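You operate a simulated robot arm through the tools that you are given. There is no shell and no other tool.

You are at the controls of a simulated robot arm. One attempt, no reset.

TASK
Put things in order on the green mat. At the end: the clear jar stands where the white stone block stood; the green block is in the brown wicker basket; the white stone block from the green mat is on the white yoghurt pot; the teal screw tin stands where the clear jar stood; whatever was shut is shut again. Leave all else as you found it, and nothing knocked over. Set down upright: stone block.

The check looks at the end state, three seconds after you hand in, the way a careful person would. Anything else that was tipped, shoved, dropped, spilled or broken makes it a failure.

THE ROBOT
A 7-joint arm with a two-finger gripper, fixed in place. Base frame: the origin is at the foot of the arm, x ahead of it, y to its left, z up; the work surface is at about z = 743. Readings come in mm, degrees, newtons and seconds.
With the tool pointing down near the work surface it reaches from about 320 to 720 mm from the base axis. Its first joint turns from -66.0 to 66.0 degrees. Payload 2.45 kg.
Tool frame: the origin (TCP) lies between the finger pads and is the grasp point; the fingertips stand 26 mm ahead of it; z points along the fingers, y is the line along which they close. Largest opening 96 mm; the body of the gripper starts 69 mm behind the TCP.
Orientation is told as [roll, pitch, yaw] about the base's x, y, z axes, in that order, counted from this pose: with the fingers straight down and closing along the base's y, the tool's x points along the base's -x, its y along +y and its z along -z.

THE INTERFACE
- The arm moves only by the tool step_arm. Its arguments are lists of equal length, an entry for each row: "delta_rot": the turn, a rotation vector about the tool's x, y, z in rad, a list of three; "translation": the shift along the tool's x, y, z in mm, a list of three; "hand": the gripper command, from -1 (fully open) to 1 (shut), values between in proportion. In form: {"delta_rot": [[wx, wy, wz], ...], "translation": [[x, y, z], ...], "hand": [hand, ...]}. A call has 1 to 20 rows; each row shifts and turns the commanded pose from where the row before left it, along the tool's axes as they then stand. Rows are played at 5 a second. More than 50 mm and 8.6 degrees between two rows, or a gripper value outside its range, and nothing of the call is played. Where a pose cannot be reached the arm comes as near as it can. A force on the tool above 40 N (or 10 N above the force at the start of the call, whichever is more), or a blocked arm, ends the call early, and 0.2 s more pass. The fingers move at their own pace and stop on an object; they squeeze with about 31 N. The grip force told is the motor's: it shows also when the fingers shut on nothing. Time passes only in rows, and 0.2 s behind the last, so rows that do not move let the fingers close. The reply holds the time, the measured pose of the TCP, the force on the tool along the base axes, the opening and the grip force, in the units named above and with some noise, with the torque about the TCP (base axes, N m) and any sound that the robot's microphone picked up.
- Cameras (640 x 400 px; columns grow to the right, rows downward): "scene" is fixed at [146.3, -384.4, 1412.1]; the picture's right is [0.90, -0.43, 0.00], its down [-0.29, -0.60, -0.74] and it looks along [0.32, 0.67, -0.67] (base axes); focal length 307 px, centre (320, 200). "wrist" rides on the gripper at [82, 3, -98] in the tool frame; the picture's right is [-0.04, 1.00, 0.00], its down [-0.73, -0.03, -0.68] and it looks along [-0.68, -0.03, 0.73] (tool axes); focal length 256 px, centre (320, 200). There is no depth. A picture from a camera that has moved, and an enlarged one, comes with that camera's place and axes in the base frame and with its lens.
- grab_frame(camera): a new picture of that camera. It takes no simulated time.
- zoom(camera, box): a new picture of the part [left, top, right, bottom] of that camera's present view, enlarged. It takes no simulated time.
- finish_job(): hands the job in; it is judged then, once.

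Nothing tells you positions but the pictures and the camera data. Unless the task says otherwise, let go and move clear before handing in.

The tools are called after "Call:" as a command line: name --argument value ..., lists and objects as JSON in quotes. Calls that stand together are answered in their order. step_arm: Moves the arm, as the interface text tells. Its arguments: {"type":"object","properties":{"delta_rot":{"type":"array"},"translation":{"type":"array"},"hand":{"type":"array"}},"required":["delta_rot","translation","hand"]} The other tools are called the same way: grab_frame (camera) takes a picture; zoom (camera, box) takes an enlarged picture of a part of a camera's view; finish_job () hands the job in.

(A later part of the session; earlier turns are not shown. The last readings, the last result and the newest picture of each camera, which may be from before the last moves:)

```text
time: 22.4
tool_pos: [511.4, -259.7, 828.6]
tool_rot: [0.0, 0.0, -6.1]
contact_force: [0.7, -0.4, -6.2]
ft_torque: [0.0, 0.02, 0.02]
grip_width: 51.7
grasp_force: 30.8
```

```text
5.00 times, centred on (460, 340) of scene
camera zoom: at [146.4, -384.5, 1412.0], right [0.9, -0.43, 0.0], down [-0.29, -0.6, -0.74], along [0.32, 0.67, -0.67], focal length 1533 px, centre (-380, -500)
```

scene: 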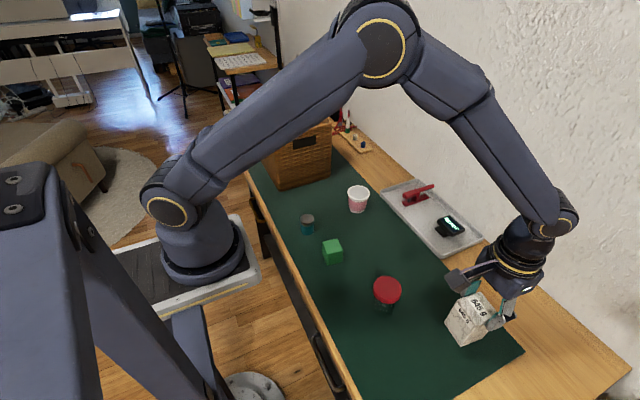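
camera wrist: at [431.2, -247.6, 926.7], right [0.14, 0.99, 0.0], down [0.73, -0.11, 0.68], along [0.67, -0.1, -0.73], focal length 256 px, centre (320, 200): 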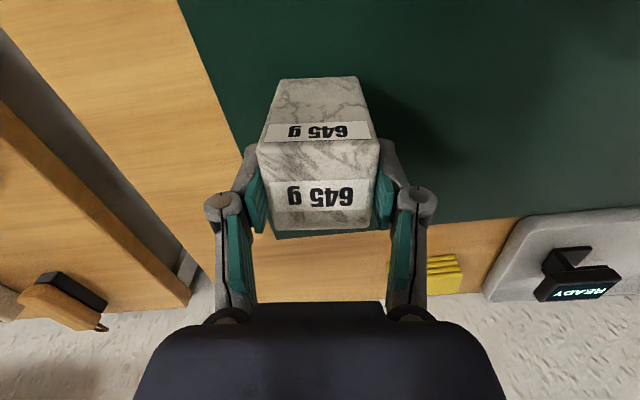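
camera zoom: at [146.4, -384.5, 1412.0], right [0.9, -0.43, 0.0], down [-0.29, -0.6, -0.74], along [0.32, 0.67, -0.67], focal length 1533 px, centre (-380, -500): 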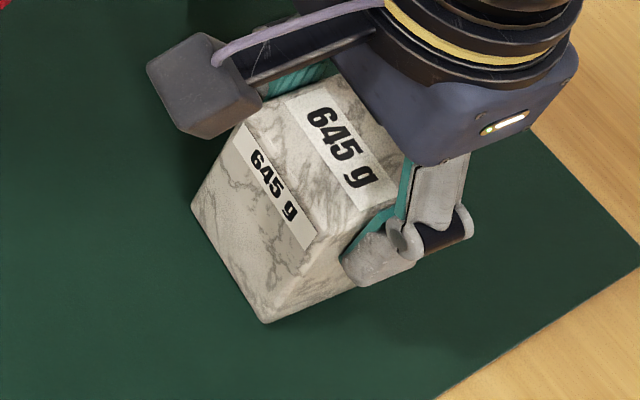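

The opening is 51.7 mm, the full weight is carried and it hasn't slipped. I'll lift another 30 mm slowly and check again.

Call:
step_arm --delta_rot '[[0, 0, 0], [0, 0, 0], [0, 0, 0], [0, 0, 0], [0, 0, 0], [0, 0, 0]]' --translation '[[0, 0, -3], [0, 0, -6], [0, 0, -8], [0, 0, -8], [0, 0, -5], [0, 0, 0]]' --hand '[1, 1, 1, 1, 1, 1]'

Call:
grab_frame --camera "wrist"

```text
time: 23.8
tool_pos: [511.7, -259.1, 858.2]
tool_rot: [0.0, 0.0, -6.0]
contact_force: [-0.4, -0.1, -6.1]
ft_torque: [0.02, -0.03, 0.0]
grip_width: 51.7
grasp_force: 31.3
```

```text
taken
camera wrist: at [431.2, -247.3, 956.5], right [0.14, 0.99, 0.0], down [0.73, -0.11, 0.68], along [0.67, -0.1, -0.73], focal length 256 px, centre (320, 200)
```

wrist: 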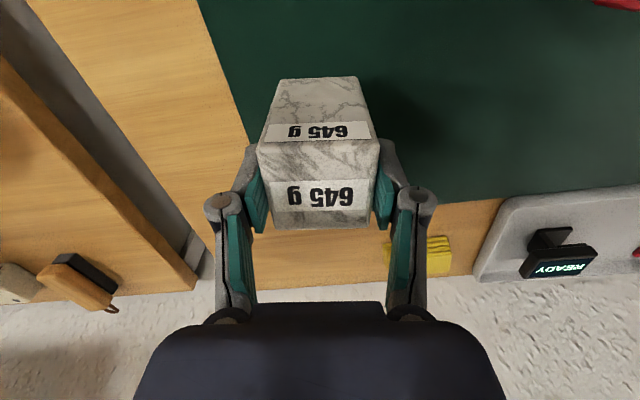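

No slip. I'll lift smoothly to a safe travel height.

Call:
step_arm --delta_rot '[[0, 0, 0], [0, 0, 0], [0, 0, 0], [0, 0, 0], [0, 0, 0], [0, 0, 0], [0, 0, 0], [0, 0, 0]]' --translation '[[0, 0, -8], [0, 0, -14], [0, 0, -18], [0, 0, -18], [0, 0, -18], [0, 0, -14], [0, 0, -6], [0, 0, 0]]' --hand '[1, 1, 1, 1, 1, 1, 1, 1]'

Call:
grab_frame --camera "wrist"

```text
time: 25.6
tool_pos: [512.0, -257.6, 956.0]
tool_rot: [0.0, -0.1, -6.0]
contact_force: [-0.7, -0.9, -6.4]
ft_torque: [0.01, -0.02, 0.01]
grip_width: 51.6
grasp_force: 31.2
```

```text
taken
camera wrist: at [431.2, -247.7, 1053.3], right [0.14, 0.99, 0.0], down [0.73, -0.11, 0.68], along [0.67, -0.1, -0.73], focal length 256 px, centre (320, 200)
```

wrist: 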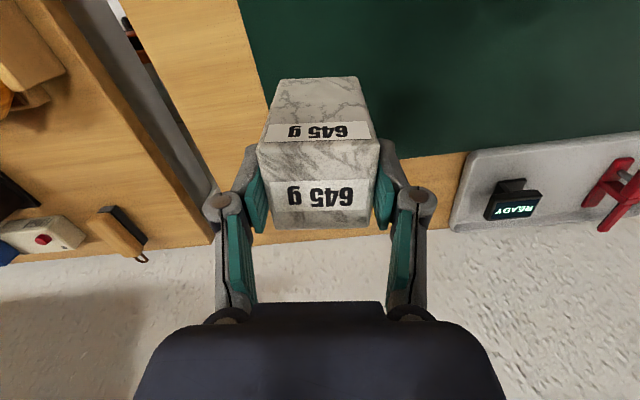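

It's held firmly. Now I'll travel toward the pot at this height with gentle acceleration.

Call:
step_arm --delta_rot '[[0, 0, 0], [0, 0, 0], [0, 0, 0], [0, 0, 0], [0, 0, 0], [0, 0, 0], [0, 0, 0], [0, 0, 0], [0, 0, 0], [0, 0, 0], [0, 0, 0], [0, 0, 0], [0, 0, 0], [0, 0, 0], [0, 0, 0], [0, 0, 0], [0, 0, 0], [0, 0, 0], [0, 0, 0]]' --translation '[[0.3, 8, 0], [0.3, 15, 0], [0.3, 22, 0], [0.3, 28, 0], [0.3, 30, 0], [0.3, 30, 0], [0.3, 30, 0], [0.3, 30, 0], [0.3, 30, 0], [0.3, 30, 0], [0.3, 30, 0], [0.3, 30, 0], [0.3, 30, 0], [0.3, 30, 0], [0.3, 28, 0], [0.3, 26, 0], [0.3, 20, 0], [0.3, 12, 0], [0, 0, 0]]' --hand '[1, 1, 1, 1, 1, 1, 1, 1, 1, 1, 1, 1, 1, 1, 1, 1, 1, 1, 1]'

Call:
grab_frame --camera "wrist"

Call:
grab_frame --camera "scene"

```text
time: 29.6
tool_pos: [555.5, 198.8, 954.0]
tool_rot: [0.0, 0.0, -6.2]
contact_force: [-0.4, -0.3, -6.4]
ft_torque: [-0.02, 0.01, 0.01]
grip_width: 51.7
grasp_force: 30.9
```

```text
taken
camera wrist: at [474.2, 209.6, 1052.6], right [0.14, 0.99, 0.0], down [0.73, -0.11, 0.68], along [0.67, -0.1, -0.73], focal length 256 px, centre (320, 200)
```

wrist: 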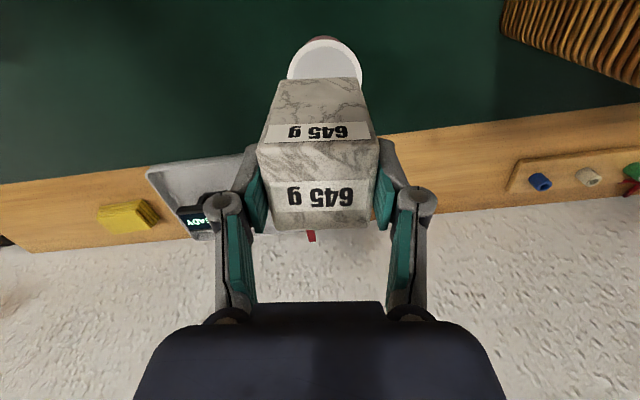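

```text
taken
```

scene: 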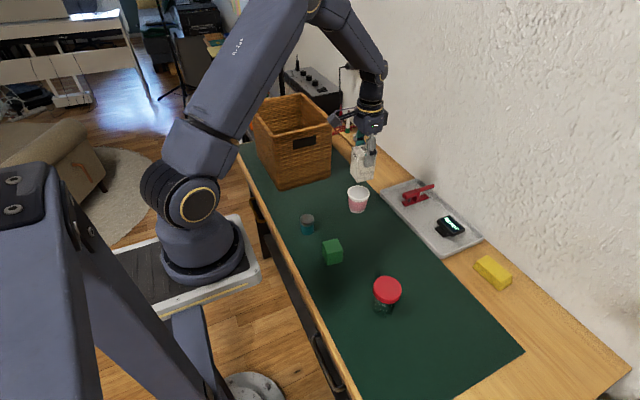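

The stone is over the pot. I'll zoom in for exact centring.

Call:
zoom --camera "wrist" --box '[260, 20, 400, 120]'

Call:
zoom --camera "scene" --box '[320, 130, 400, 220]'

```text
4.00 times, centred on (330, 70) of wrist
camera zoom: at [474.2, 209.6, 1052.6], right [0.14, 0.99, 0.0], down [0.73, -0.11, 0.68], along [0.67, -0.1, -0.73], focal length 1024 px, centre (280, 720)
```

zoom: 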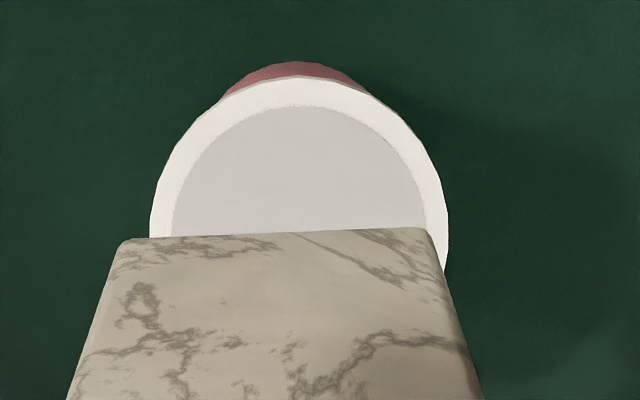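

```text
4.44 times, centred on (360, 175) of scene
camera zoom: at [146.4, -384.4, 1412.1], right [0.9, -0.43, 0.0], down [-0.29, -0.6, -0.74], along [0.32, 0.67, -0.67], focal length 1363 px, centre (142, 311)
```

zoom: 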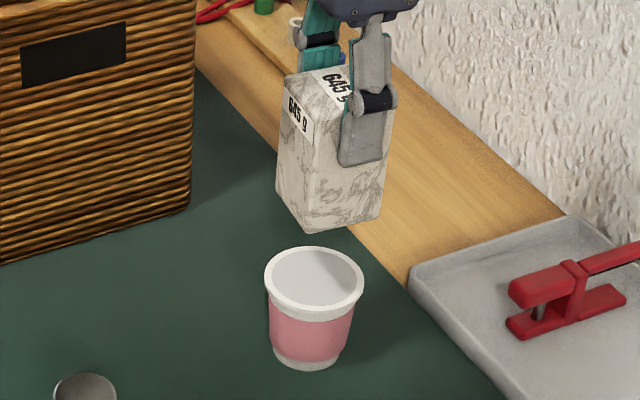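

The pot centre is about 4 mm further in the tool's +y and 1 mm outward. I'll correct for that and come down to just above it.

Call:
step_arm --delta_rot '[[0, 0, 0], [0, 0, 0], [0, 0, 0], [0, 0, 0], [0, 0, 0], [0, 0, 0], [0, 0, 0]]' --translation '[[-1.3, 4, 0], [0, 0, 8], [0, 0, 14], [0, 0, 14], [0, 0, 10], [0, 0, 6], [0, 0, 0]]' --hand '[1, 1, 1, 1, 1, 1, 1]'

Call:
zoom --camera "wrist" --box '[220, 20, 420, 240]'

Call:
zoom --camera "scene" --box '[320, 130, 400, 220]'

```text
time: 31.2
tool_pos: [556.8, 201.8, 901.4]
tool_rot: [0.1, 0.1, -6.1]
contact_force: [-0.4, -0.6, -5.9]
ft_torque: [-0.01, -0.02, 0.03]
grip_width: 52.0
grasp_force: 31.0
```

```text
1.82 times, centred on (320, 130) of wrist
camera zoom: at [475.5, 213.7, 1000.5], right [0.14, 0.99, 0.0], down [0.73, -0.11, 0.68], along [0.67, -0.1, -0.73], focal length 465 px, centre (320, 327)
```

zoom: 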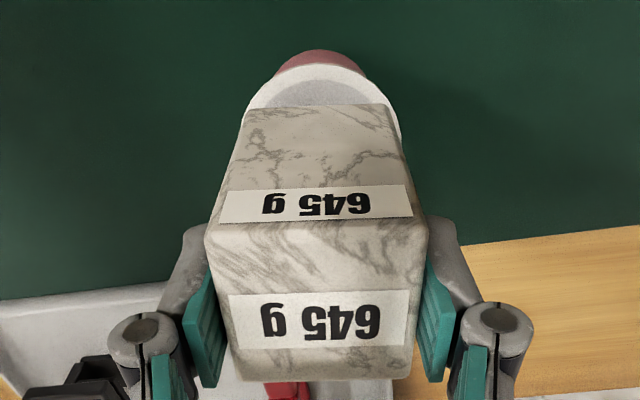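

```text
4.44 times, centred on (360, 175) of scene
camera zoom: at [146.4, -384.4, 1412.1], right [0.9, -0.43, 0.0], down [-0.29, -0.6, -0.74], along [0.32, 0.67, -0.67], focal length 1363 px, centre (142, 311)
```

zoom: 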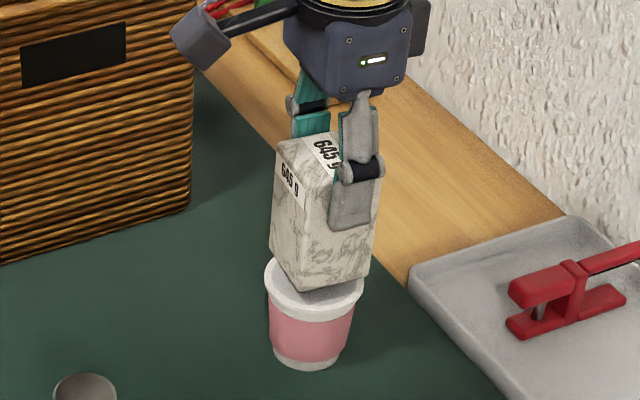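

Alignment looks good to within 1–2 mm, with a gap of about 12–15 mm. I'll lower gently in small steps.

Call:
step_arm --delta_rot '[[0, 0, 0], [0, 0, 0], [0, 0, 0], [0, 0, 0], [0, 0, 0], [0, 0, 0]]' --translation '[[0, 1, 0], [0, 0, 3], [0, 0, 3], [0, 0, 2], [0, 0, 1], [0, 0, 0]]' --hand '[1, 1, 1, 1, 1, 1]'

Call:
zoom --camera "scene" --box '[330, 150, 390, 220]'

```text
time: 32.6
tool_pos: [557.2, 203.4, 893.9]
tool_rot: [0.0, 0.0, -6.0]
contact_force: [-0.2, 0.1, -6.3]
ft_torque: [-0.04, -0.01, 0.02]
grip_width: 51.7
grasp_force: 31.5
```

```text
5.71 times, centred on (360, 185) of scene
camera zoom: at [146.4, -384.4, 1412.1], right [0.9, -0.43, 0.0], down [-0.29, -0.6, -0.74], along [0.32, 0.67, -0.67], focal length 1752 px, centre (91, 286)
```

zoom: 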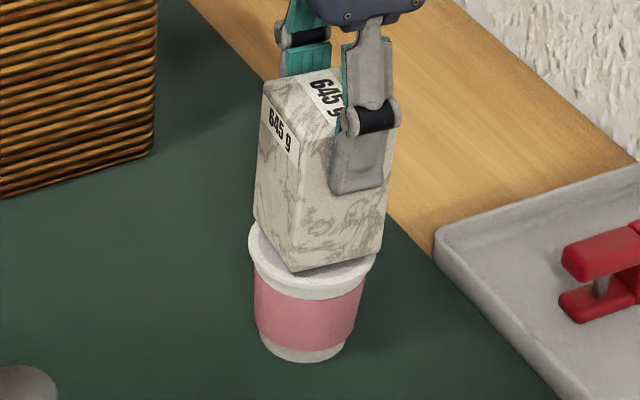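

Call:
step_arm --delta_rot '[[0, 0, 0], [0, 0, 0], [0, 0, 0], [0, 0, 0]]' --translation '[[0.5, 0.8, 1], [0, 0, 1.5], [0, 0, 1.5], [0, 0, 0]]' --hand '[1, 1, 1, 1]'

```text
time: 33.6
tool_pos: [557.0, 204.0, 890.4]
tool_rot: [-0.1, 0.0, -6.0]
contact_force: [-0.3, 0.2, -4.6]
ft_torque: [0.0, -0.07, -0.01]
grip_width: 51.6
grasp_force: 30.9
```

The load has dropped slightly to -4.6 N, possibly first contact. I'll look before going on.

Call:
zoom --camera "scene" --box '[330, 150, 390, 220]'

Call:
zoom --camera "wrist" --box '[220, 20, 420, 240]'

```text
5.71 times, centred on (360, 185) of scene
camera zoom: at [146.4, -384.4, 1412.1], right [0.9, -0.43, 0.0], down [-0.29, -0.6, -0.74], along [0.32, 0.67, -0.67], focal length 1752 px, centre (91, 286)
```

zoom: 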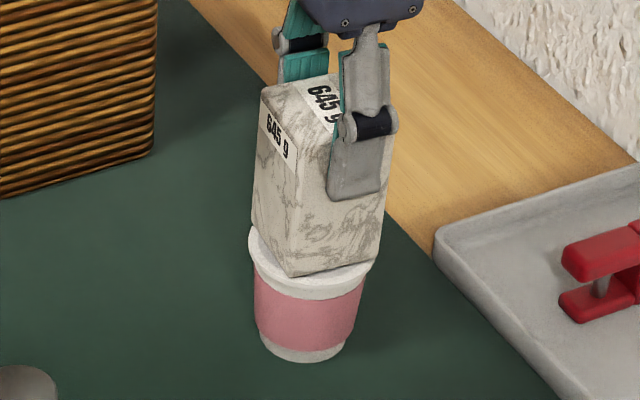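

```text
1.82 times, centred on (320, 130) of wrist
camera zoom: at [475.2, 215.2, 987.8], right [0.14, 0.99, 0.0], down [0.73, -0.11, 0.68], along [0.67, -0.1, -0.73], focal length 465 px, centre (320, 327)
```

zoom: 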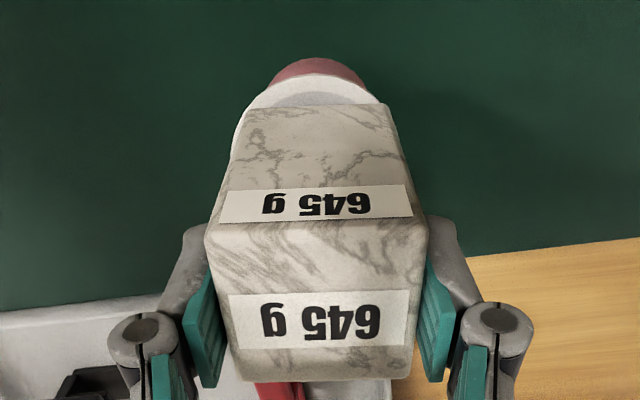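

Call:
step_arm --delta_rot '[[0, 0, 0], [0, 0, 0]]' --translation '[[0, 0, 1], [0, 0, 0]]' --hand '[1, 1]'

```text
time: 34.2
tool_pos: [556.6, 204.7, 888.8]
tool_rot: [0.1, 0.0, -6.0]
contact_force: [0.0, -0.3, -3.1]
ft_torque: [0.02, 0.04, -0.02]
grip_width: 51.5
grasp_force: 30.8
```

Call:
step_arm --delta_rot '[[0, 0, 0], [0, 0, 0]]' --translation '[[0, 0, 0.7], [0, 0, 0]]' --hand '[1, 1]'

Call:
zoom --camera "scene" --box '[330, 150, 390, 220]'

```text
time: 34.8
tool_pos: [556.8, 204.9, 887.3]
tool_rot: [-0.1, 0.0, -6.0]
contact_force: [-2.1, -0.8, 6.0]
ft_torque: [-0.08, 0.25, -0.05]
grip_width: 51.6
grasp_force: 30.8
```

```text
5.71 times, centred on (360, 185) of scene
camera zoom: at [146.2, -384.5, 1412.1], right [0.9, -0.43, 0.0], down [-0.29, -0.6, -0.74], along [0.32, 0.67, -0.67], focal length 1752 px, centre (91, 286)
```

zoom: 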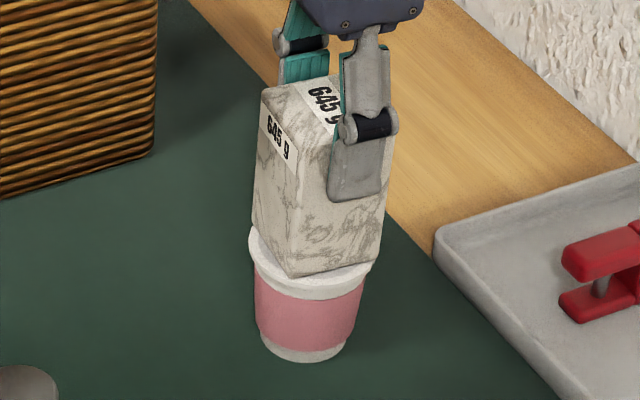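

The stone is seated on the pot. I'll ease off the preload and then open.

Call:
step_arm --delta_rot '[[0, 0, 0], [0, 0, 0]]' --translation '[[0, 0, -0.4], [0, 0, 0]]' --hand '[1, 1]'

```text
time: 35.4
tool_pos: [557.5, 202.9, 888.2]
tool_rot: [0.0, 0.0, -6.0]
contact_force: [-0.4, -0.3, 5.1]
ft_torque: [0.02, 0.1, 0.0]
grip_width: 51.8
grasp_force: 31.6
```

Call:
step_arm --delta_rot '[[0, 0, 0], [0, 0, 0], [0, 0, 0], [0, 0, 0], [0, 0, 0]]' --translation '[[0, 0, -0.3], [0, 0, 0], [0, 0, 0], [0, 0, 0], [0, 0, 0]]' --hand '[1, 0.3, -0.4, -1, -1]'

Call:
zoom --camera "scene" --box '[330, 150, 390, 220]'

Call:
grab_frame --camera "wrist"

```text
time: 36.6
tool_pos: [556.7, 204.5, 888.4]
tool_rot: [0.0, 0.0, -6.0]
contact_force: [-0.4, 0.2, 0.1]
ft_torque: [0.02, -0.01, -0.01]
grip_width: 96.1
grasp_force: 0.1
```

```text
5.71 times, centred on (360, 185) of scene
camera zoom: at [146.3, -384.4, 1412.1], right [0.9, -0.43, 0.0], down [-0.29, -0.6, -0.74], along [0.32, 0.67, -0.67], focal length 1752 px, centre (91, 286)
```

zoom: 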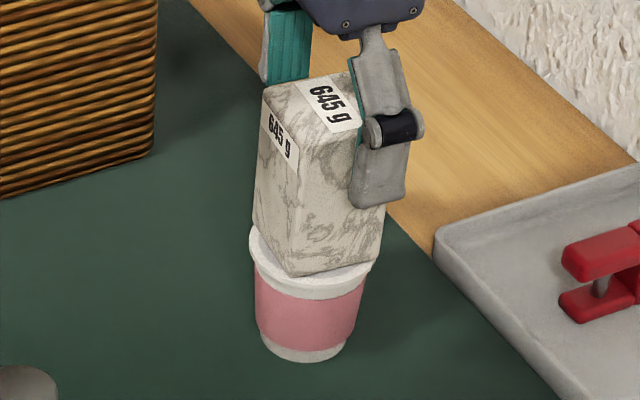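

```text
taken
camera wrist: at [475.6, 215.1, 987.0], right [0.14, 0.99, 0.0], down [0.73, -0.11, 0.68], along [0.67, -0.1, -0.73], focal length 256 px, centre (320, 200)
```

wrist: 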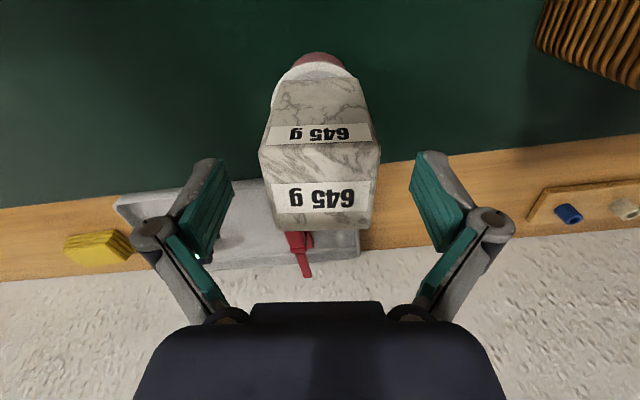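

The stone stands on the pot and the pot hasn't moved. I'll go straight up.

Call:
step_arm --delta_rot '[[0, 0, 0], [0, 0, 0], [0, 0, 0], [0, 0, 0], [0, 0, 0], [0, 0, 0]]' --translation '[[0, 0, -15], [0, 0, -25], [0, 0, -30], [0, 0, -30], [0, 0, -20], [0, 0, 0]]' --hand '[-1, -1, -1, -1, -1, -1]'

Call:
zoom --camera "scene" --box '[330, 150, 390, 220]'

Call:
grab_frame --camera "wrist"

```text
time: 38.0
tool_pos: [555.8, 204.0, 1008.4]
tool_rot: [0.0, 0.1, -6.0]
contact_force: [0.9, -0.2, -0.6]
ft_torque: [0.02, -0.01, -0.02]
grip_width: 96.0
grasp_force: 0.1
```

```text
5.71 times, centred on (360, 185) of scene
camera zoom: at [146.3, -384.4, 1412.1], right [0.9, -0.43, 0.0], down [-0.29, -0.6, -0.74], along [0.32, 0.67, -0.67], focal length 1752 px, centre (91, 286)
```

zoom: 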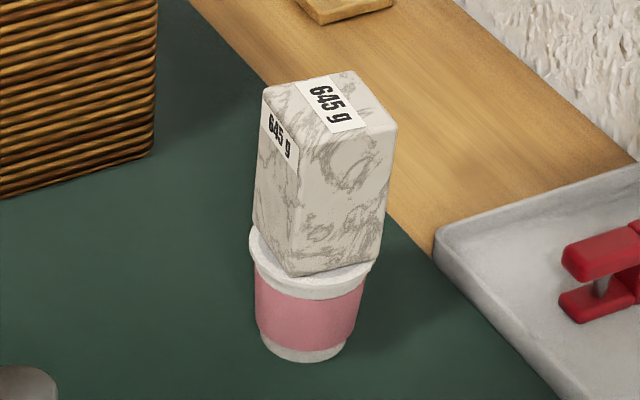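

```text
taken
camera wrist: at [475.0, 214.5, 1107.8], right [0.14, 0.99, 0.0], down [0.73, -0.11, 0.68], along [0.67, -0.1, -0.73], focal length 256 px, centre (320, 200)
```

wrist: 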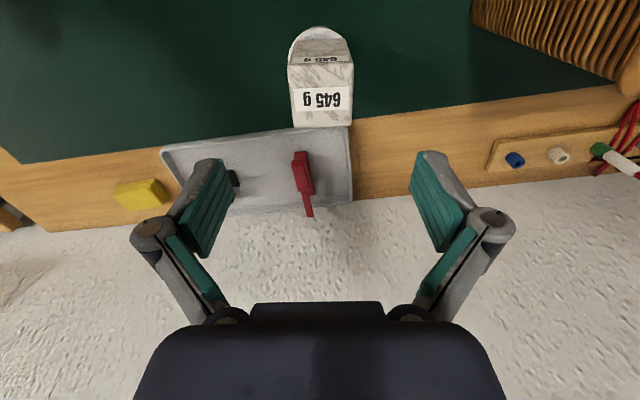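

The stone is stable on the pot, fully clear of the gripper. Next is the jar, so I'll square the wrist and move to a spot where I can see the jar's body and lid from the side.

Call:
step_arm --delta_rot '[[0, 0, -0.105], [0, 0, 0], [0, 0, 0], [0, 0, 0], [0, 0, 0], [0, 0, 0], [0, 0, 0], [0, 0, 0], [0, 0, 0], [0, 0, 0], [0, 0, 0], [0, 0, 0]]' --translation '[[0, 0, 0], [22.1, -32.3, 12.8], [22.1, -32.3, 12.8], [22.1, -32.3, 12.8], [22.1, -32.3, 12.8], [22.1, -32.3, 12.8], [22.1, -32.3, 12.8], [22.1, -32.3, 12.8], [22.1, -32.3, 12.8], [22.1, -32.3, 12.8], [22.1, -32.3, 12.8], [0, 0, 0]]' --hand '[-1, -1, -1, -1, -1, -1, -1, -1, -1, -1, -1, -1]'

Call:
grab_frame --camera "wrist"

Call:
grab_frame --camera "scene"

```text
time: 40.6
tool_pos: [334.4, -120.9, 879.4]
tool_rot: [0.0, 0.0, 0.0]
contact_force: [-0.2, 0.0, 0.3]
ft_torque: [0.02, 0.0, 0.01]
grip_width: 95.8
grasp_force: 0.0
```

```text
taken
camera wrist: at [253.2, -118.3, 978.8], right [0.04, 1.0, 0.0], down [0.73, -0.03, 0.68], along [0.68, -0.03, -0.73], focal length 256 px, centre (320, 200)
```

wrist: 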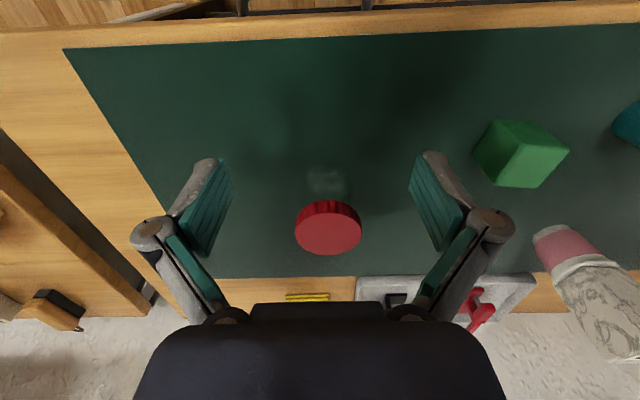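

```text
taken
```

scene: 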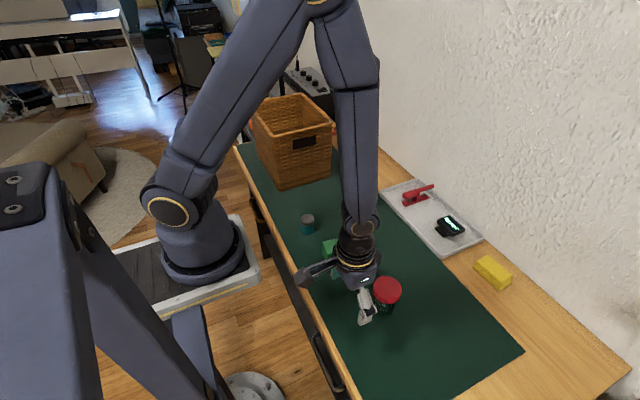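

Call:
zoom --camera "wrist" --box '[270, 140, 390, 270]'

Call:
zoom --camera "wrist" --box '[460, 80, 640, 200]'

Call:
zoom --camera "wrist" --box '[500, 200, 640, 370]'

```text
3.08 times, centred on (330, 205) of wrist
camera zoom: at [253.2, -118.3, 978.8], right [0.04, 1.0, 0.0], down [0.73, -0.03, 0.68], along [0.68, -0.03, -0.73], focal length 788 px, centre (289, 185)
```

zoom: 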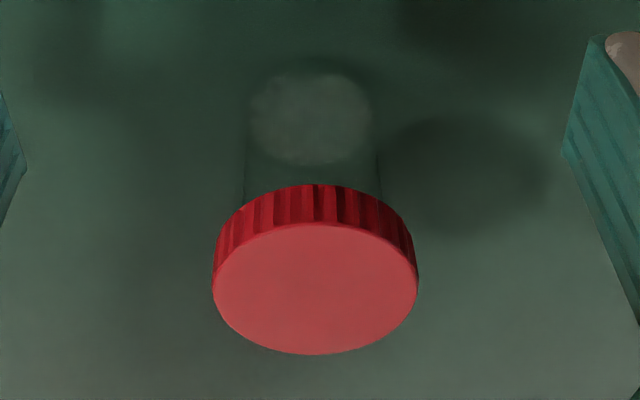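

```text
3.33 times, centred on (550, 140) of wrist
camera zoom: at [253.2, -118.3, 978.8], right [0.04, 1.0, 0.0], down [0.73, -0.03, 0.68], along [0.68, -0.03, -0.73], focal length 853 px, centre (-447, 400)
```

zoom: 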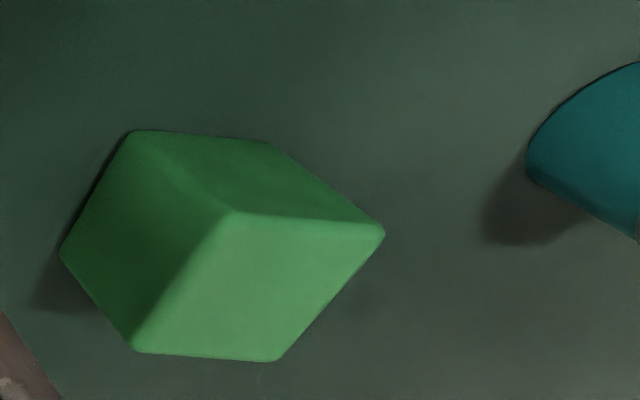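

```text
2.35 times, centred on (570, 285) of wrist
camera zoom: at [253.2, -118.3, 978.8], right [0.04, 1.0, 0.0], down [0.73, -0.03, 0.68], along [0.68, -0.03, -0.73], focal length 602 px, centre (-268, 0)
```

zoom: 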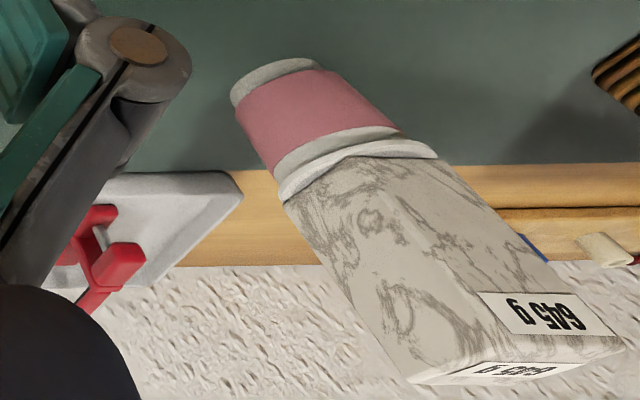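

The jar has a 61 mm red lid (z≈814–828) over a body about 45 mm wide, with a centre near (435.5,-118.7). I'll move over it and look again before descending.

Call:
step_arm --delta_rot '[[0, 0, 0], [0, 0, 0], [0, 0, 0], [0, 0, 0], [0, 0, 0]]' --translation '[[-25.3, 0.6, -4], [-25.3, 0.6, 0], [-25.3, 0.5, 0], [-25.2, 0.5, 0], [0, 0, 0]]' --hand '[-1, -1, -1, -1, -1]'

Call:
grab_frame --camera "wrist"

Call:
zoom --camera "scene" --box '[340, 230, 440, 330]'

```text
time: 41.8
tool_pos: [435.9, -118.3, 884.4]
tool_rot: [0.0, 0.0, 0.0]
contact_force: [0.5, -0.5, 0.0]
ft_torque: [0.03, 0.01, 0.02]
grip_width: 96.0
grasp_force: 0.0
```

```text
taken
camera wrist: at [354.8, -114.5, 983.2], right [0.04, 1.0, 0.0], down [0.73, -0.03, 0.68], along [0.68, -0.03, -0.73], focal length 256 px, centre (320, 200)
```

wrist: 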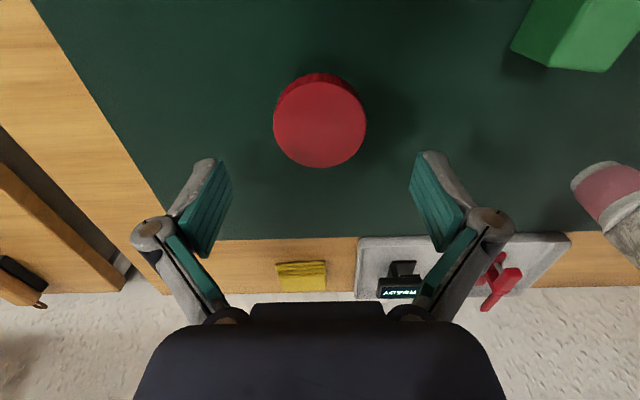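

```text
4.00 times, centred on (390, 280) of scene
camera zoom: at [146.3, -384.4, 1412.1], right [0.9, -0.43, 0.0], down [-0.29, -0.6, -0.74], along [0.32, 0.67, -0.67], focal length 1226 px, centre (40, -120)
```

zoom: 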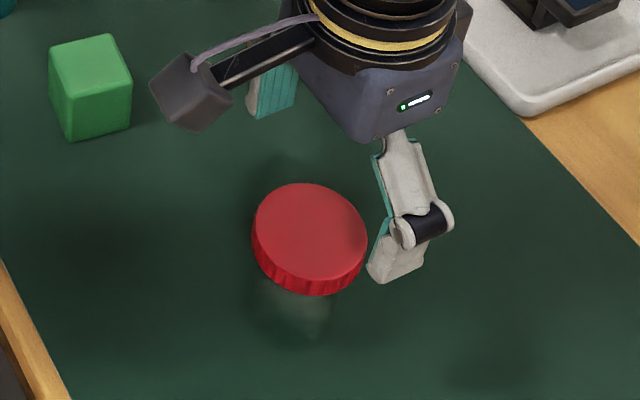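

The jar is centred under the gripper at about (435.4,-118.2). I'll descend so the pads cover the lid.

Call:
step_arm --delta_rot '[[0, 0, 0], [0, 0, 0], [0, 0, 0], [0, 0, 0], [0, 0, 0]]' --translation '[[0, 0, 20], [0, 0, 20], [0, 0, 15], [0, 0, 9], [0, 0, 0]]' --hand '[-1, -1, -1, -1, -1]'

Call:
grab_frame --camera "wrist"

Call:
zoom --camera "scene" --box '[340, 230, 440, 330]'

```text
time: 43.0
tool_pos: [437.6, -116.8, 820.1]
tool_rot: [0.0, 0.0, -0.1]
contact_force: [0.5, -0.6, -0.3]
ft_torque: [0.01, -0.01, 0.0]
grip_width: 95.8
grasp_force: 0.0
```

```text
taken
camera wrist: at [354.7, -113.6, 919.0], right [0.04, 1.0, 0.0], down [0.73, -0.03, 0.68], along [0.68, -0.03, -0.73], focal length 256 px, centre (320, 200)
```

wrist: 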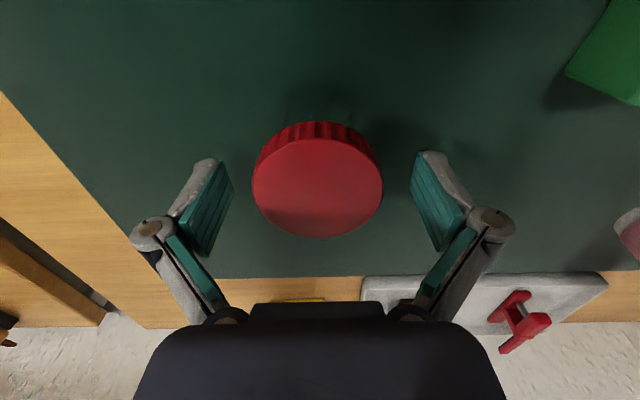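

```text
4.00 times, centred on (390, 280) of scene
camera zoom: at [146.3, -384.4, 1412.1], right [0.9, -0.43, 0.0], down [-0.29, -0.6, -0.74], along [0.32, 0.67, -0.67], focal length 1226 px, centre (40, -120)
```

zoom: 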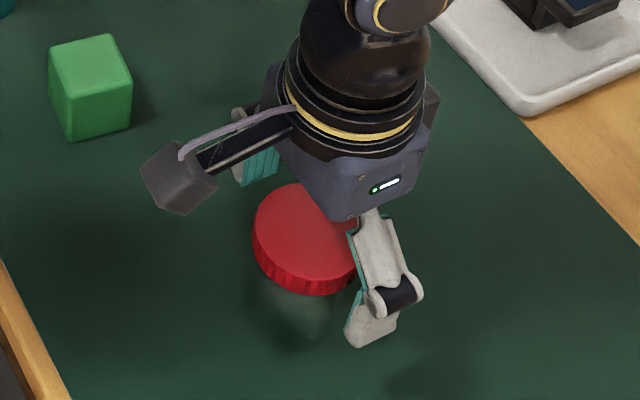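

Centred to within about 1 mm; I'll nudge and close on the lid.

Call:
step_arm --delta_rot '[[0, 0, 0], [0, 0, 0], [0, 0, 0], [0, 0, 0], [0, 0, 0], [0, 0, 0], [0, 0, 0]]' --translation '[[0, -1.2, 0], [0, 0, 0], [0, 0, 0], [0, 0, 0], [0, 0, 0], [0, 0, 0], [0, 0, 0]]' --hand '[-1, -0.4, -0.3, 0, 1, 1, 1]'

Call:
grab_frame --camera "wrist"

Call:
zoom --camera "scene" --box '[350, 260, 420, 330]'

```text
time: 44.6
tool_pos: [436.4, -116.4, 820.2]
tool_rot: [0.1, 0.0, -0.1]
contact_force: [0.6, 1.0, 4.8]
ft_torque: [0.0, 0.0, -0.03]
grip_width: 58.8
grasp_force: 30.9
```

```text
taken
camera wrist: at [354.8, -114.8, 919.1], right [0.04, 1.0, 0.0], down [0.73, -0.03, 0.68], along [0.68, -0.03, -0.73], focal length 256 px, centre (320, 200)
```

wrist: 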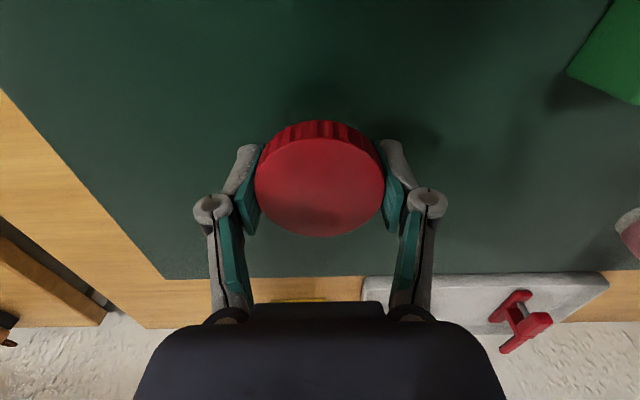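

```text
5.71 times, centred on (385, 295) of scene
camera zoom: at [146.3, -384.4, 1412.1], right [0.9, -0.43, 0.0], down [-0.29, -0.6, -0.74], along [0.32, 0.67, -0.67], focal length 1752 px, centre (-51, -343)
```

zoom: 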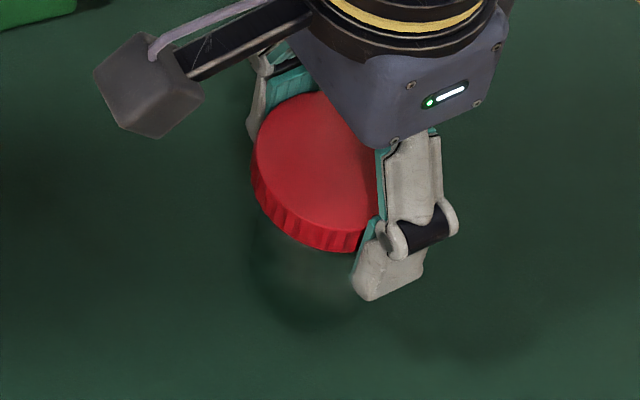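

The lid is held at 58.8 mm. I'll do a tiny test lift to see whether the whole jar comes along.

Call:
step_arm --delta_rot '[[0, 0, 0], [0, 0, 0], [0, 0, 0], [0, 0, 0]]' --translation '[[0, 0, -1], [0, 0, -1], [0, 0, -1], [0, 0, 0]]' --hand '[1, 1, 1, 1]'

Call:
zoom --camera "scene" --box '[350, 260, 420, 330]'

Call:
zoom --camera "wrist" --box '[240, 90, 400, 250]'

```text
time: 45.6
tool_pos: [436.4, -118.6, 823.8]
tool_rot: [0.0, 0.0, 0.0]
contact_force: [-0.8, 0.0, -0.8]
ft_torque: [0.01, 0.0, 0.01]
grip_width: 59.0
grasp_force: 31.2
```

```text
5.71 times, centred on (385, 295) of scene
camera zoom: at [146.3, -384.4, 1412.1], right [0.9, -0.43, 0.0], down [-0.29, -0.6, -0.74], along [0.32, 0.67, -0.67], focal length 1752 px, centre (-51, -343)
```

zoom: 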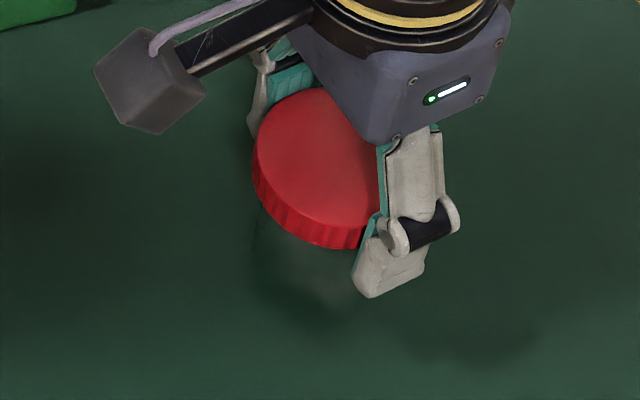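

```text
2.50 times, centred on (320, 170) of wrist
camera zoom: at [354.6, -115.2, 922.0], right [0.04, 1.0, 0.0], down [0.73, -0.03, 0.68], along [0.68, -0.03, -0.73], focal length 640 px, centre (320, 275)
```

zoom: 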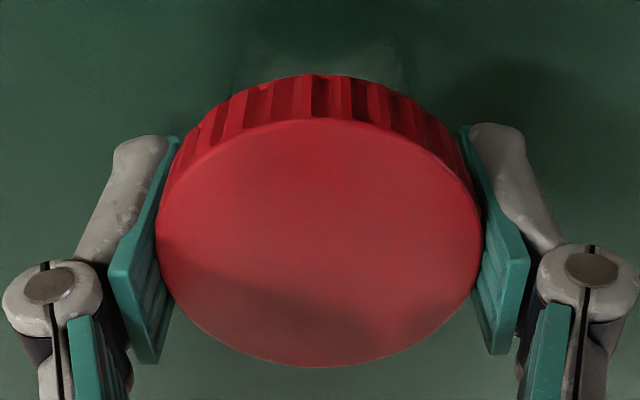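

The load reads about -0.8 N. I'll lift a bit more and re-read to tell the full jar from the lid alone.

Call:
step_arm --delta_rot '[[0, 0, 0], [0, 0, 0], [0, 0, 0], [0, 0, 0]]' --translation '[[0, 0, -1], [0, 0, -1], [0, 0, -1], [0, 0, 0]]' --hand '[1, 1, 1, 1]'

Call:
zoom --camera "scene" --box '[360, 280, 410, 330]'

Call:
zoom --camera "wrist" --box '[270, 80, 370, 140]'

Call:
step_arm --delta_rot '[[0, 0, 0]]' --translation '[[0, 0, 0]]' --hand '[1]'

Call:
step_arm --delta_rot '[[0, 0, 0]]' --translation '[[0, 0, 0]]' --hand '[1]'

```text
time: 46.6
tool_pos: [436.2, -117.5, 825.8]
tool_rot: [-0.1, 0.0, 0.1]
contact_force: [1.0, 1.0, -1.0]
ft_torque: [0.0, -0.04, 0.01]
grip_width: 58.4
grasp_force: 31.0
```

```text
8.00 times, centred on (385, 305) of scene
camera zoom: at [146.3, -384.4, 1412.1], right [0.9, -0.43, 0.0], down [-0.29, -0.6, -0.74], along [0.32, 0.67, -0.67], focal length 2453 px, centre (-200, -640)
```

zoom: 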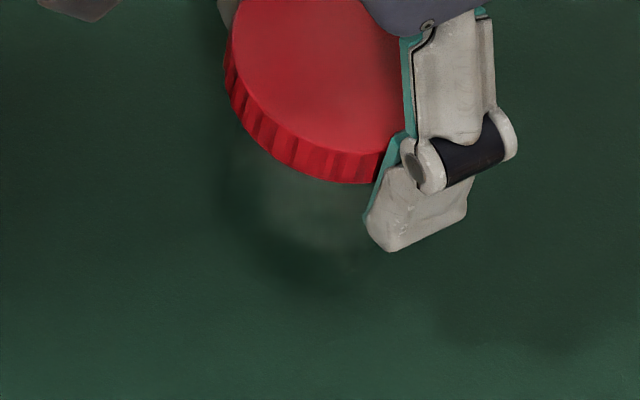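

```text
6.40 times, centred on (320, 110) of wrist
camera zoom: at [354.4, -115.1, 924.9], right [0.04, 1.0, 0.0], down [0.73, -0.03, 0.68], along [0.68, -0.03, -0.73], focal length 1638 px, centre (320, 776)
```

zoom: 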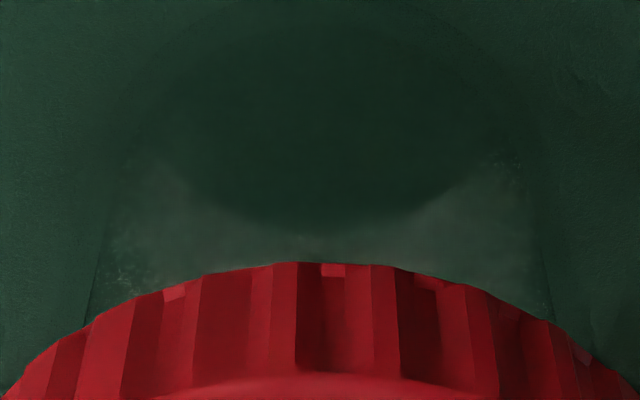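

```text
time: 47.0
tool_pos: [435.1, -117.1, 826.6]
tool_rot: [0.0, 0.0, 0.1]
contact_force: [-1.1, 0.4, -2.2]
ft_torque: [-0.04, 0.0, 0.01]
grip_width: 58.6
grasp_force: 30.8
```

```text
time: 47.4
tool_pos: [437.2, -117.7, 826.9]
tool_rot: [0.1, 0.0, -0.1]
contact_force: [-0.8, -0.2, -0.7]
ft_torque: [-0.01, 0.03, -0.02]
grip_width: 58.5
grasp_force: 31.8
```

Average load is about 1.2 N, so the whole jar seems to be hanging on the lid. I'll lift 10 mm more and compare views to be sure.

Call:
step_arm --delta_rot '[[0, 0, 0], [0, 0, 0], [0, 0, 0], [0, 0, 0], [0, 0, 0]]' --translation '[[0, 0, -2], [0, 0, -3], [0, 0, -3], [0, 0, -2], [0, 0, 0]]' --hand '[1, 1, 1, 1, 1]'

Call:
zoom --camera "wrist" --box '[270, 80, 370, 140]'

Call:
zoom --camera "scene" --box '[360, 280, 410, 330]'

```text
time: 48.6
tool_pos: [435.5, -116.9, 837.3]
tool_rot: [0.0, 0.0, 0.0]
contact_force: [-0.2, -0.2, -0.7]
ft_torque: [0.0, -0.03, 0.03]
grip_width: 58.4
grasp_force: 30.6
```

```text
6.40 times, centred on (320, 110) of wrist
camera zoom: at [354.4, -115.5, 935.0], right [0.04, 1.0, 0.0], down [0.73, -0.03, 0.68], along [0.68, -0.03, -0.73], focal length 1638 px, centre (320, 776)
```

zoom: 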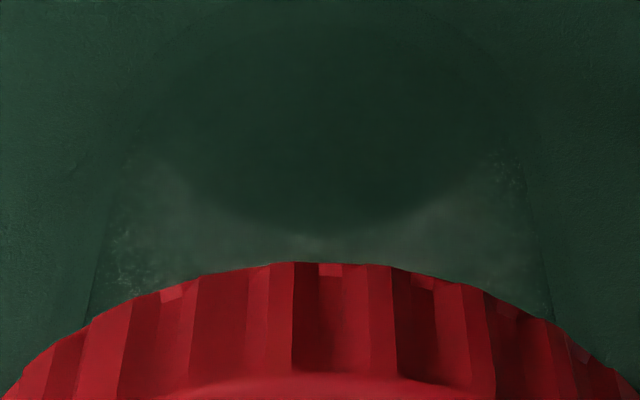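

```text
8.00 times, centred on (385, 305) of scene
camera zoom: at [146.3, -384.4, 1412.1], right [0.9, -0.43, 0.0], down [-0.29, -0.6, -0.74], along [0.32, 0.67, -0.67], focal length 2453 px, centre (-200, -640)
```

zoom: 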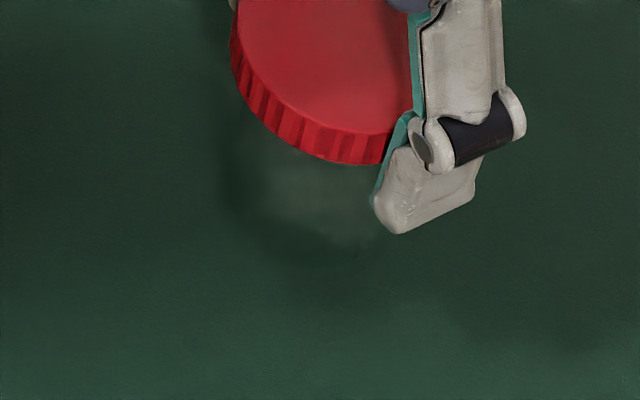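

The jar's body moved with the lid, so it's firmly shut and lifts as one piece. I'll carry it low, about 17 mm above the mat, to the stone's old spot.

Call:
step_arm --delta_rot '[[0, 0, 0], [0, 0, 0], [0, 0, 0], [0, 0, 0], [0, 0, 0], [0, 0, 0], [0, 0, 0], [0, 0, 0], [0, 0, 0]]' --translation '[[-4.8, -8.5, 0], [-9.6, -16.9, 0], [-12.7, -22.6, 0], [-12.7, -22.6, 0], [-12.7, -22.6, 0], [-12.7, -22.6, 0], [-9.6, -16.9, 0], [-4.8, -8.5, 0], [0, 0, 0]]' --hand '[1, 1, 1, 1, 1, 1, 1, 1, 1]'

Call:
grab_frame --camera "wrist"

Call:
zoom --camera "scene" --box '[420, 300, 500, 380]'

```text
time: 50.6
tool_pos: [515.7, -258.9, 836.4]
tool_rot: [0.0, 0.0, 0.0]
contact_force: [0.3, 0.4, -1.1]
ft_torque: [0.0, 0.01, 0.02]
grip_width: 58.8
grasp_force: 30.7
```

```text
taken
camera wrist: at [434.0, -256.9, 934.7], right [0.04, 1.0, 0.0], down [0.73, -0.03, 0.68], along [0.68, -0.03, -0.73], focal length 256 px, centre (320, 200)
```

wrist: 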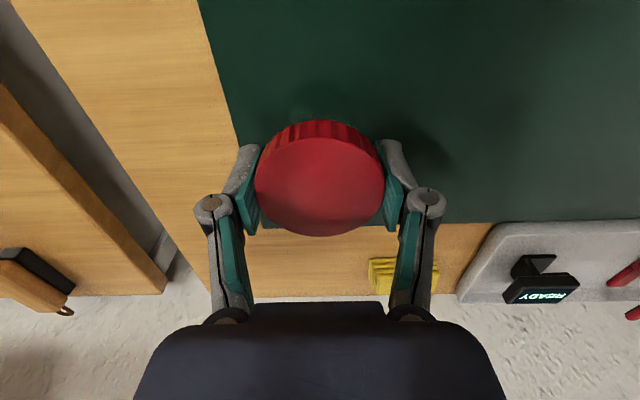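

```text
5.00 times, centred on (460, 340) of scene
camera zoom: at [146.3, -384.5, 1412.1], right [0.9, -0.43, 0.0], down [-0.29, -0.6, -0.74], along [0.32, 0.67, -0.67], focal length 1533 px, centre (-380, -500)
```

zoom: 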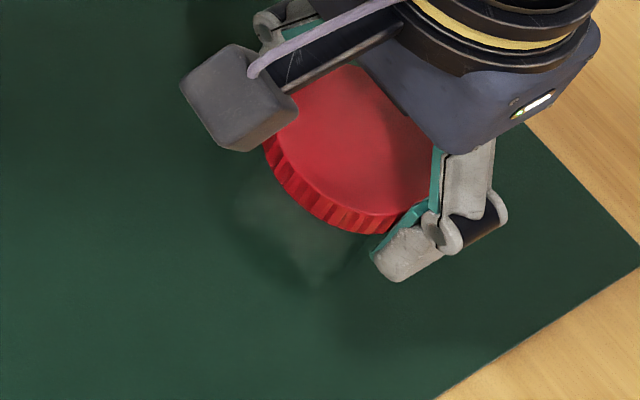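

Positioned at (515.7,-258.9). Now I'll lower it gently onto the mat.

Call:
step_arm --delta_rot '[[0, 0, 0], [0, 0, 0], [0, 0, 0], [0, 0, 0], [0, 0, 0], [0, 0, 0]]' --translation '[[0, 0, 3], [0, 0, 4], [0, 0, 4], [0, 0, 2.5], [0, 0, 1.2], [0, 0, 0]]' --hand '[1, 1, 1, 1, 1, 1]'

Call:
step_arm --delta_rot '[[0, 0, 0], [0, 0, 0]]' --translation '[[0, 0, 0.8], [0, 0, 0]]' --hand '[1, 1]'

```text
time: 52.0
tool_pos: [516.3, -258.7, 821.1]
tool_rot: [0.1, -0.1, 0.0]
contact_force: [0.2, 0.3, -1.2]
ft_torque: [-0.03, -0.01, -0.02]
grip_width: 58.6
grasp_force: 30.6
```

```text
time: 52.6
tool_pos: [516.3, -259.4, 819.9]
tool_rot: [0.0, 0.1, 0.1]
contact_force: [-0.6, 1.8, 2.2]
ft_torque: [0.05, 0.07, -0.03]
grip_width: 58.6
grasp_force: 30.7
```

Contact made at +2.2 N. I'll open the gripper.

Call:
step_arm --delta_rot '[[0, 0, 0], [0, 0, 0], [0, 0, 0], [0, 0, 0]]' --translation '[[0, 0, 0], [0, 0, 0], [0, 0, 0], [0, 0, 0]]' --hand '[0, -0.6, -1, -1]'

Call:
grab_frame --camera "wrist"

Call:
step_arm --delta_rot '[[0, 0, 0], [0, 0, 0], [0, 0, 0], [0, 0, 0], [0, 0, 0], [0, 0, 0]]' --translation '[[0, 0, -15], [0, 0, -25], [0, 0, -30], [0, 0, -30], [0, 0, -20], [0, 0, 0]]' --hand '[-1, -1, -1, -1, -1, -1]'

Call:
grab_frame --camera "wrist"

Call:
zoom --camera "scene" --box '[420, 300, 500, 380]'

```text
time: 53.6
tool_pos: [515.1, -258.9, 820.9]
tool_rot: [-0.1, 0.0, 0.0]
contact_force: [1.0, 0.4, 0.5]
ft_torque: [-0.03, 0.01, 0.01]
grip_width: 96.0
grasp_force: 0.0
```

```text
taken
camera wrist: at [434.2, -256.7, 919.3], right [0.04, 1.0, 0.0], down [0.73, -0.03, 0.68], along [0.68, -0.03, -0.73], focal length 256 px, centre (320, 200)
```

wrist: 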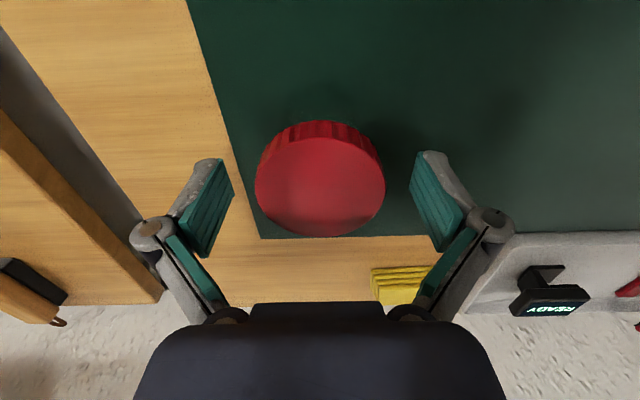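

```text
time: 55.0
tool_pos: [516.5, -260.0, 941.1]
tool_rot: [0.0, 0.0, 0.0]
contact_force: [-0.3, -0.7, 0.2]
ft_torque: [0.03, -0.02, -0.02]
grip_width: 96.0
grasp_force: 0.1
```

```text
taken
camera wrist: at [434.4, -257.0, 1039.7], right [0.04, 1.0, 0.0], down [0.73, -0.03, 0.68], along [0.68, -0.03, -0.73], focal length 256 px, centre (320, 200)
```

wrist: 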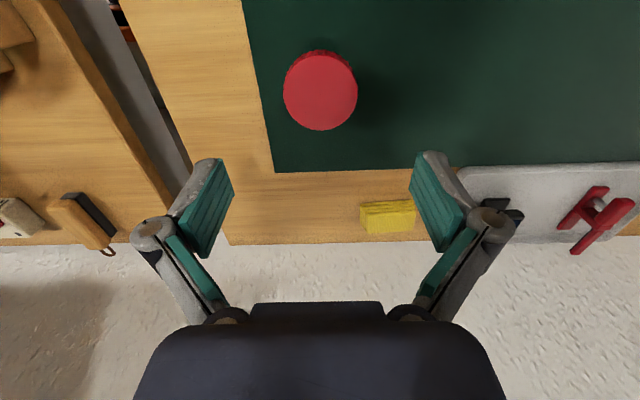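

```text
5.00 times, centred on (460, 340) of scene
camera zoom: at [146.3, -384.4, 1412.1], right [0.9, -0.43, 0.0], down [-0.29, -0.6, -0.74], along [0.32, 0.67, -0.67], focal length 1533 px, centre (-380, -500)
```

zoom: 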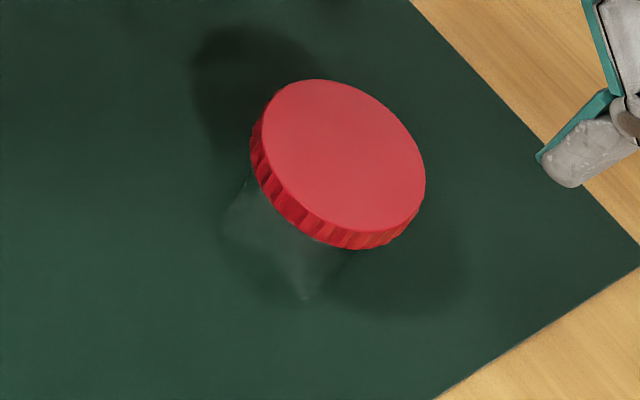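

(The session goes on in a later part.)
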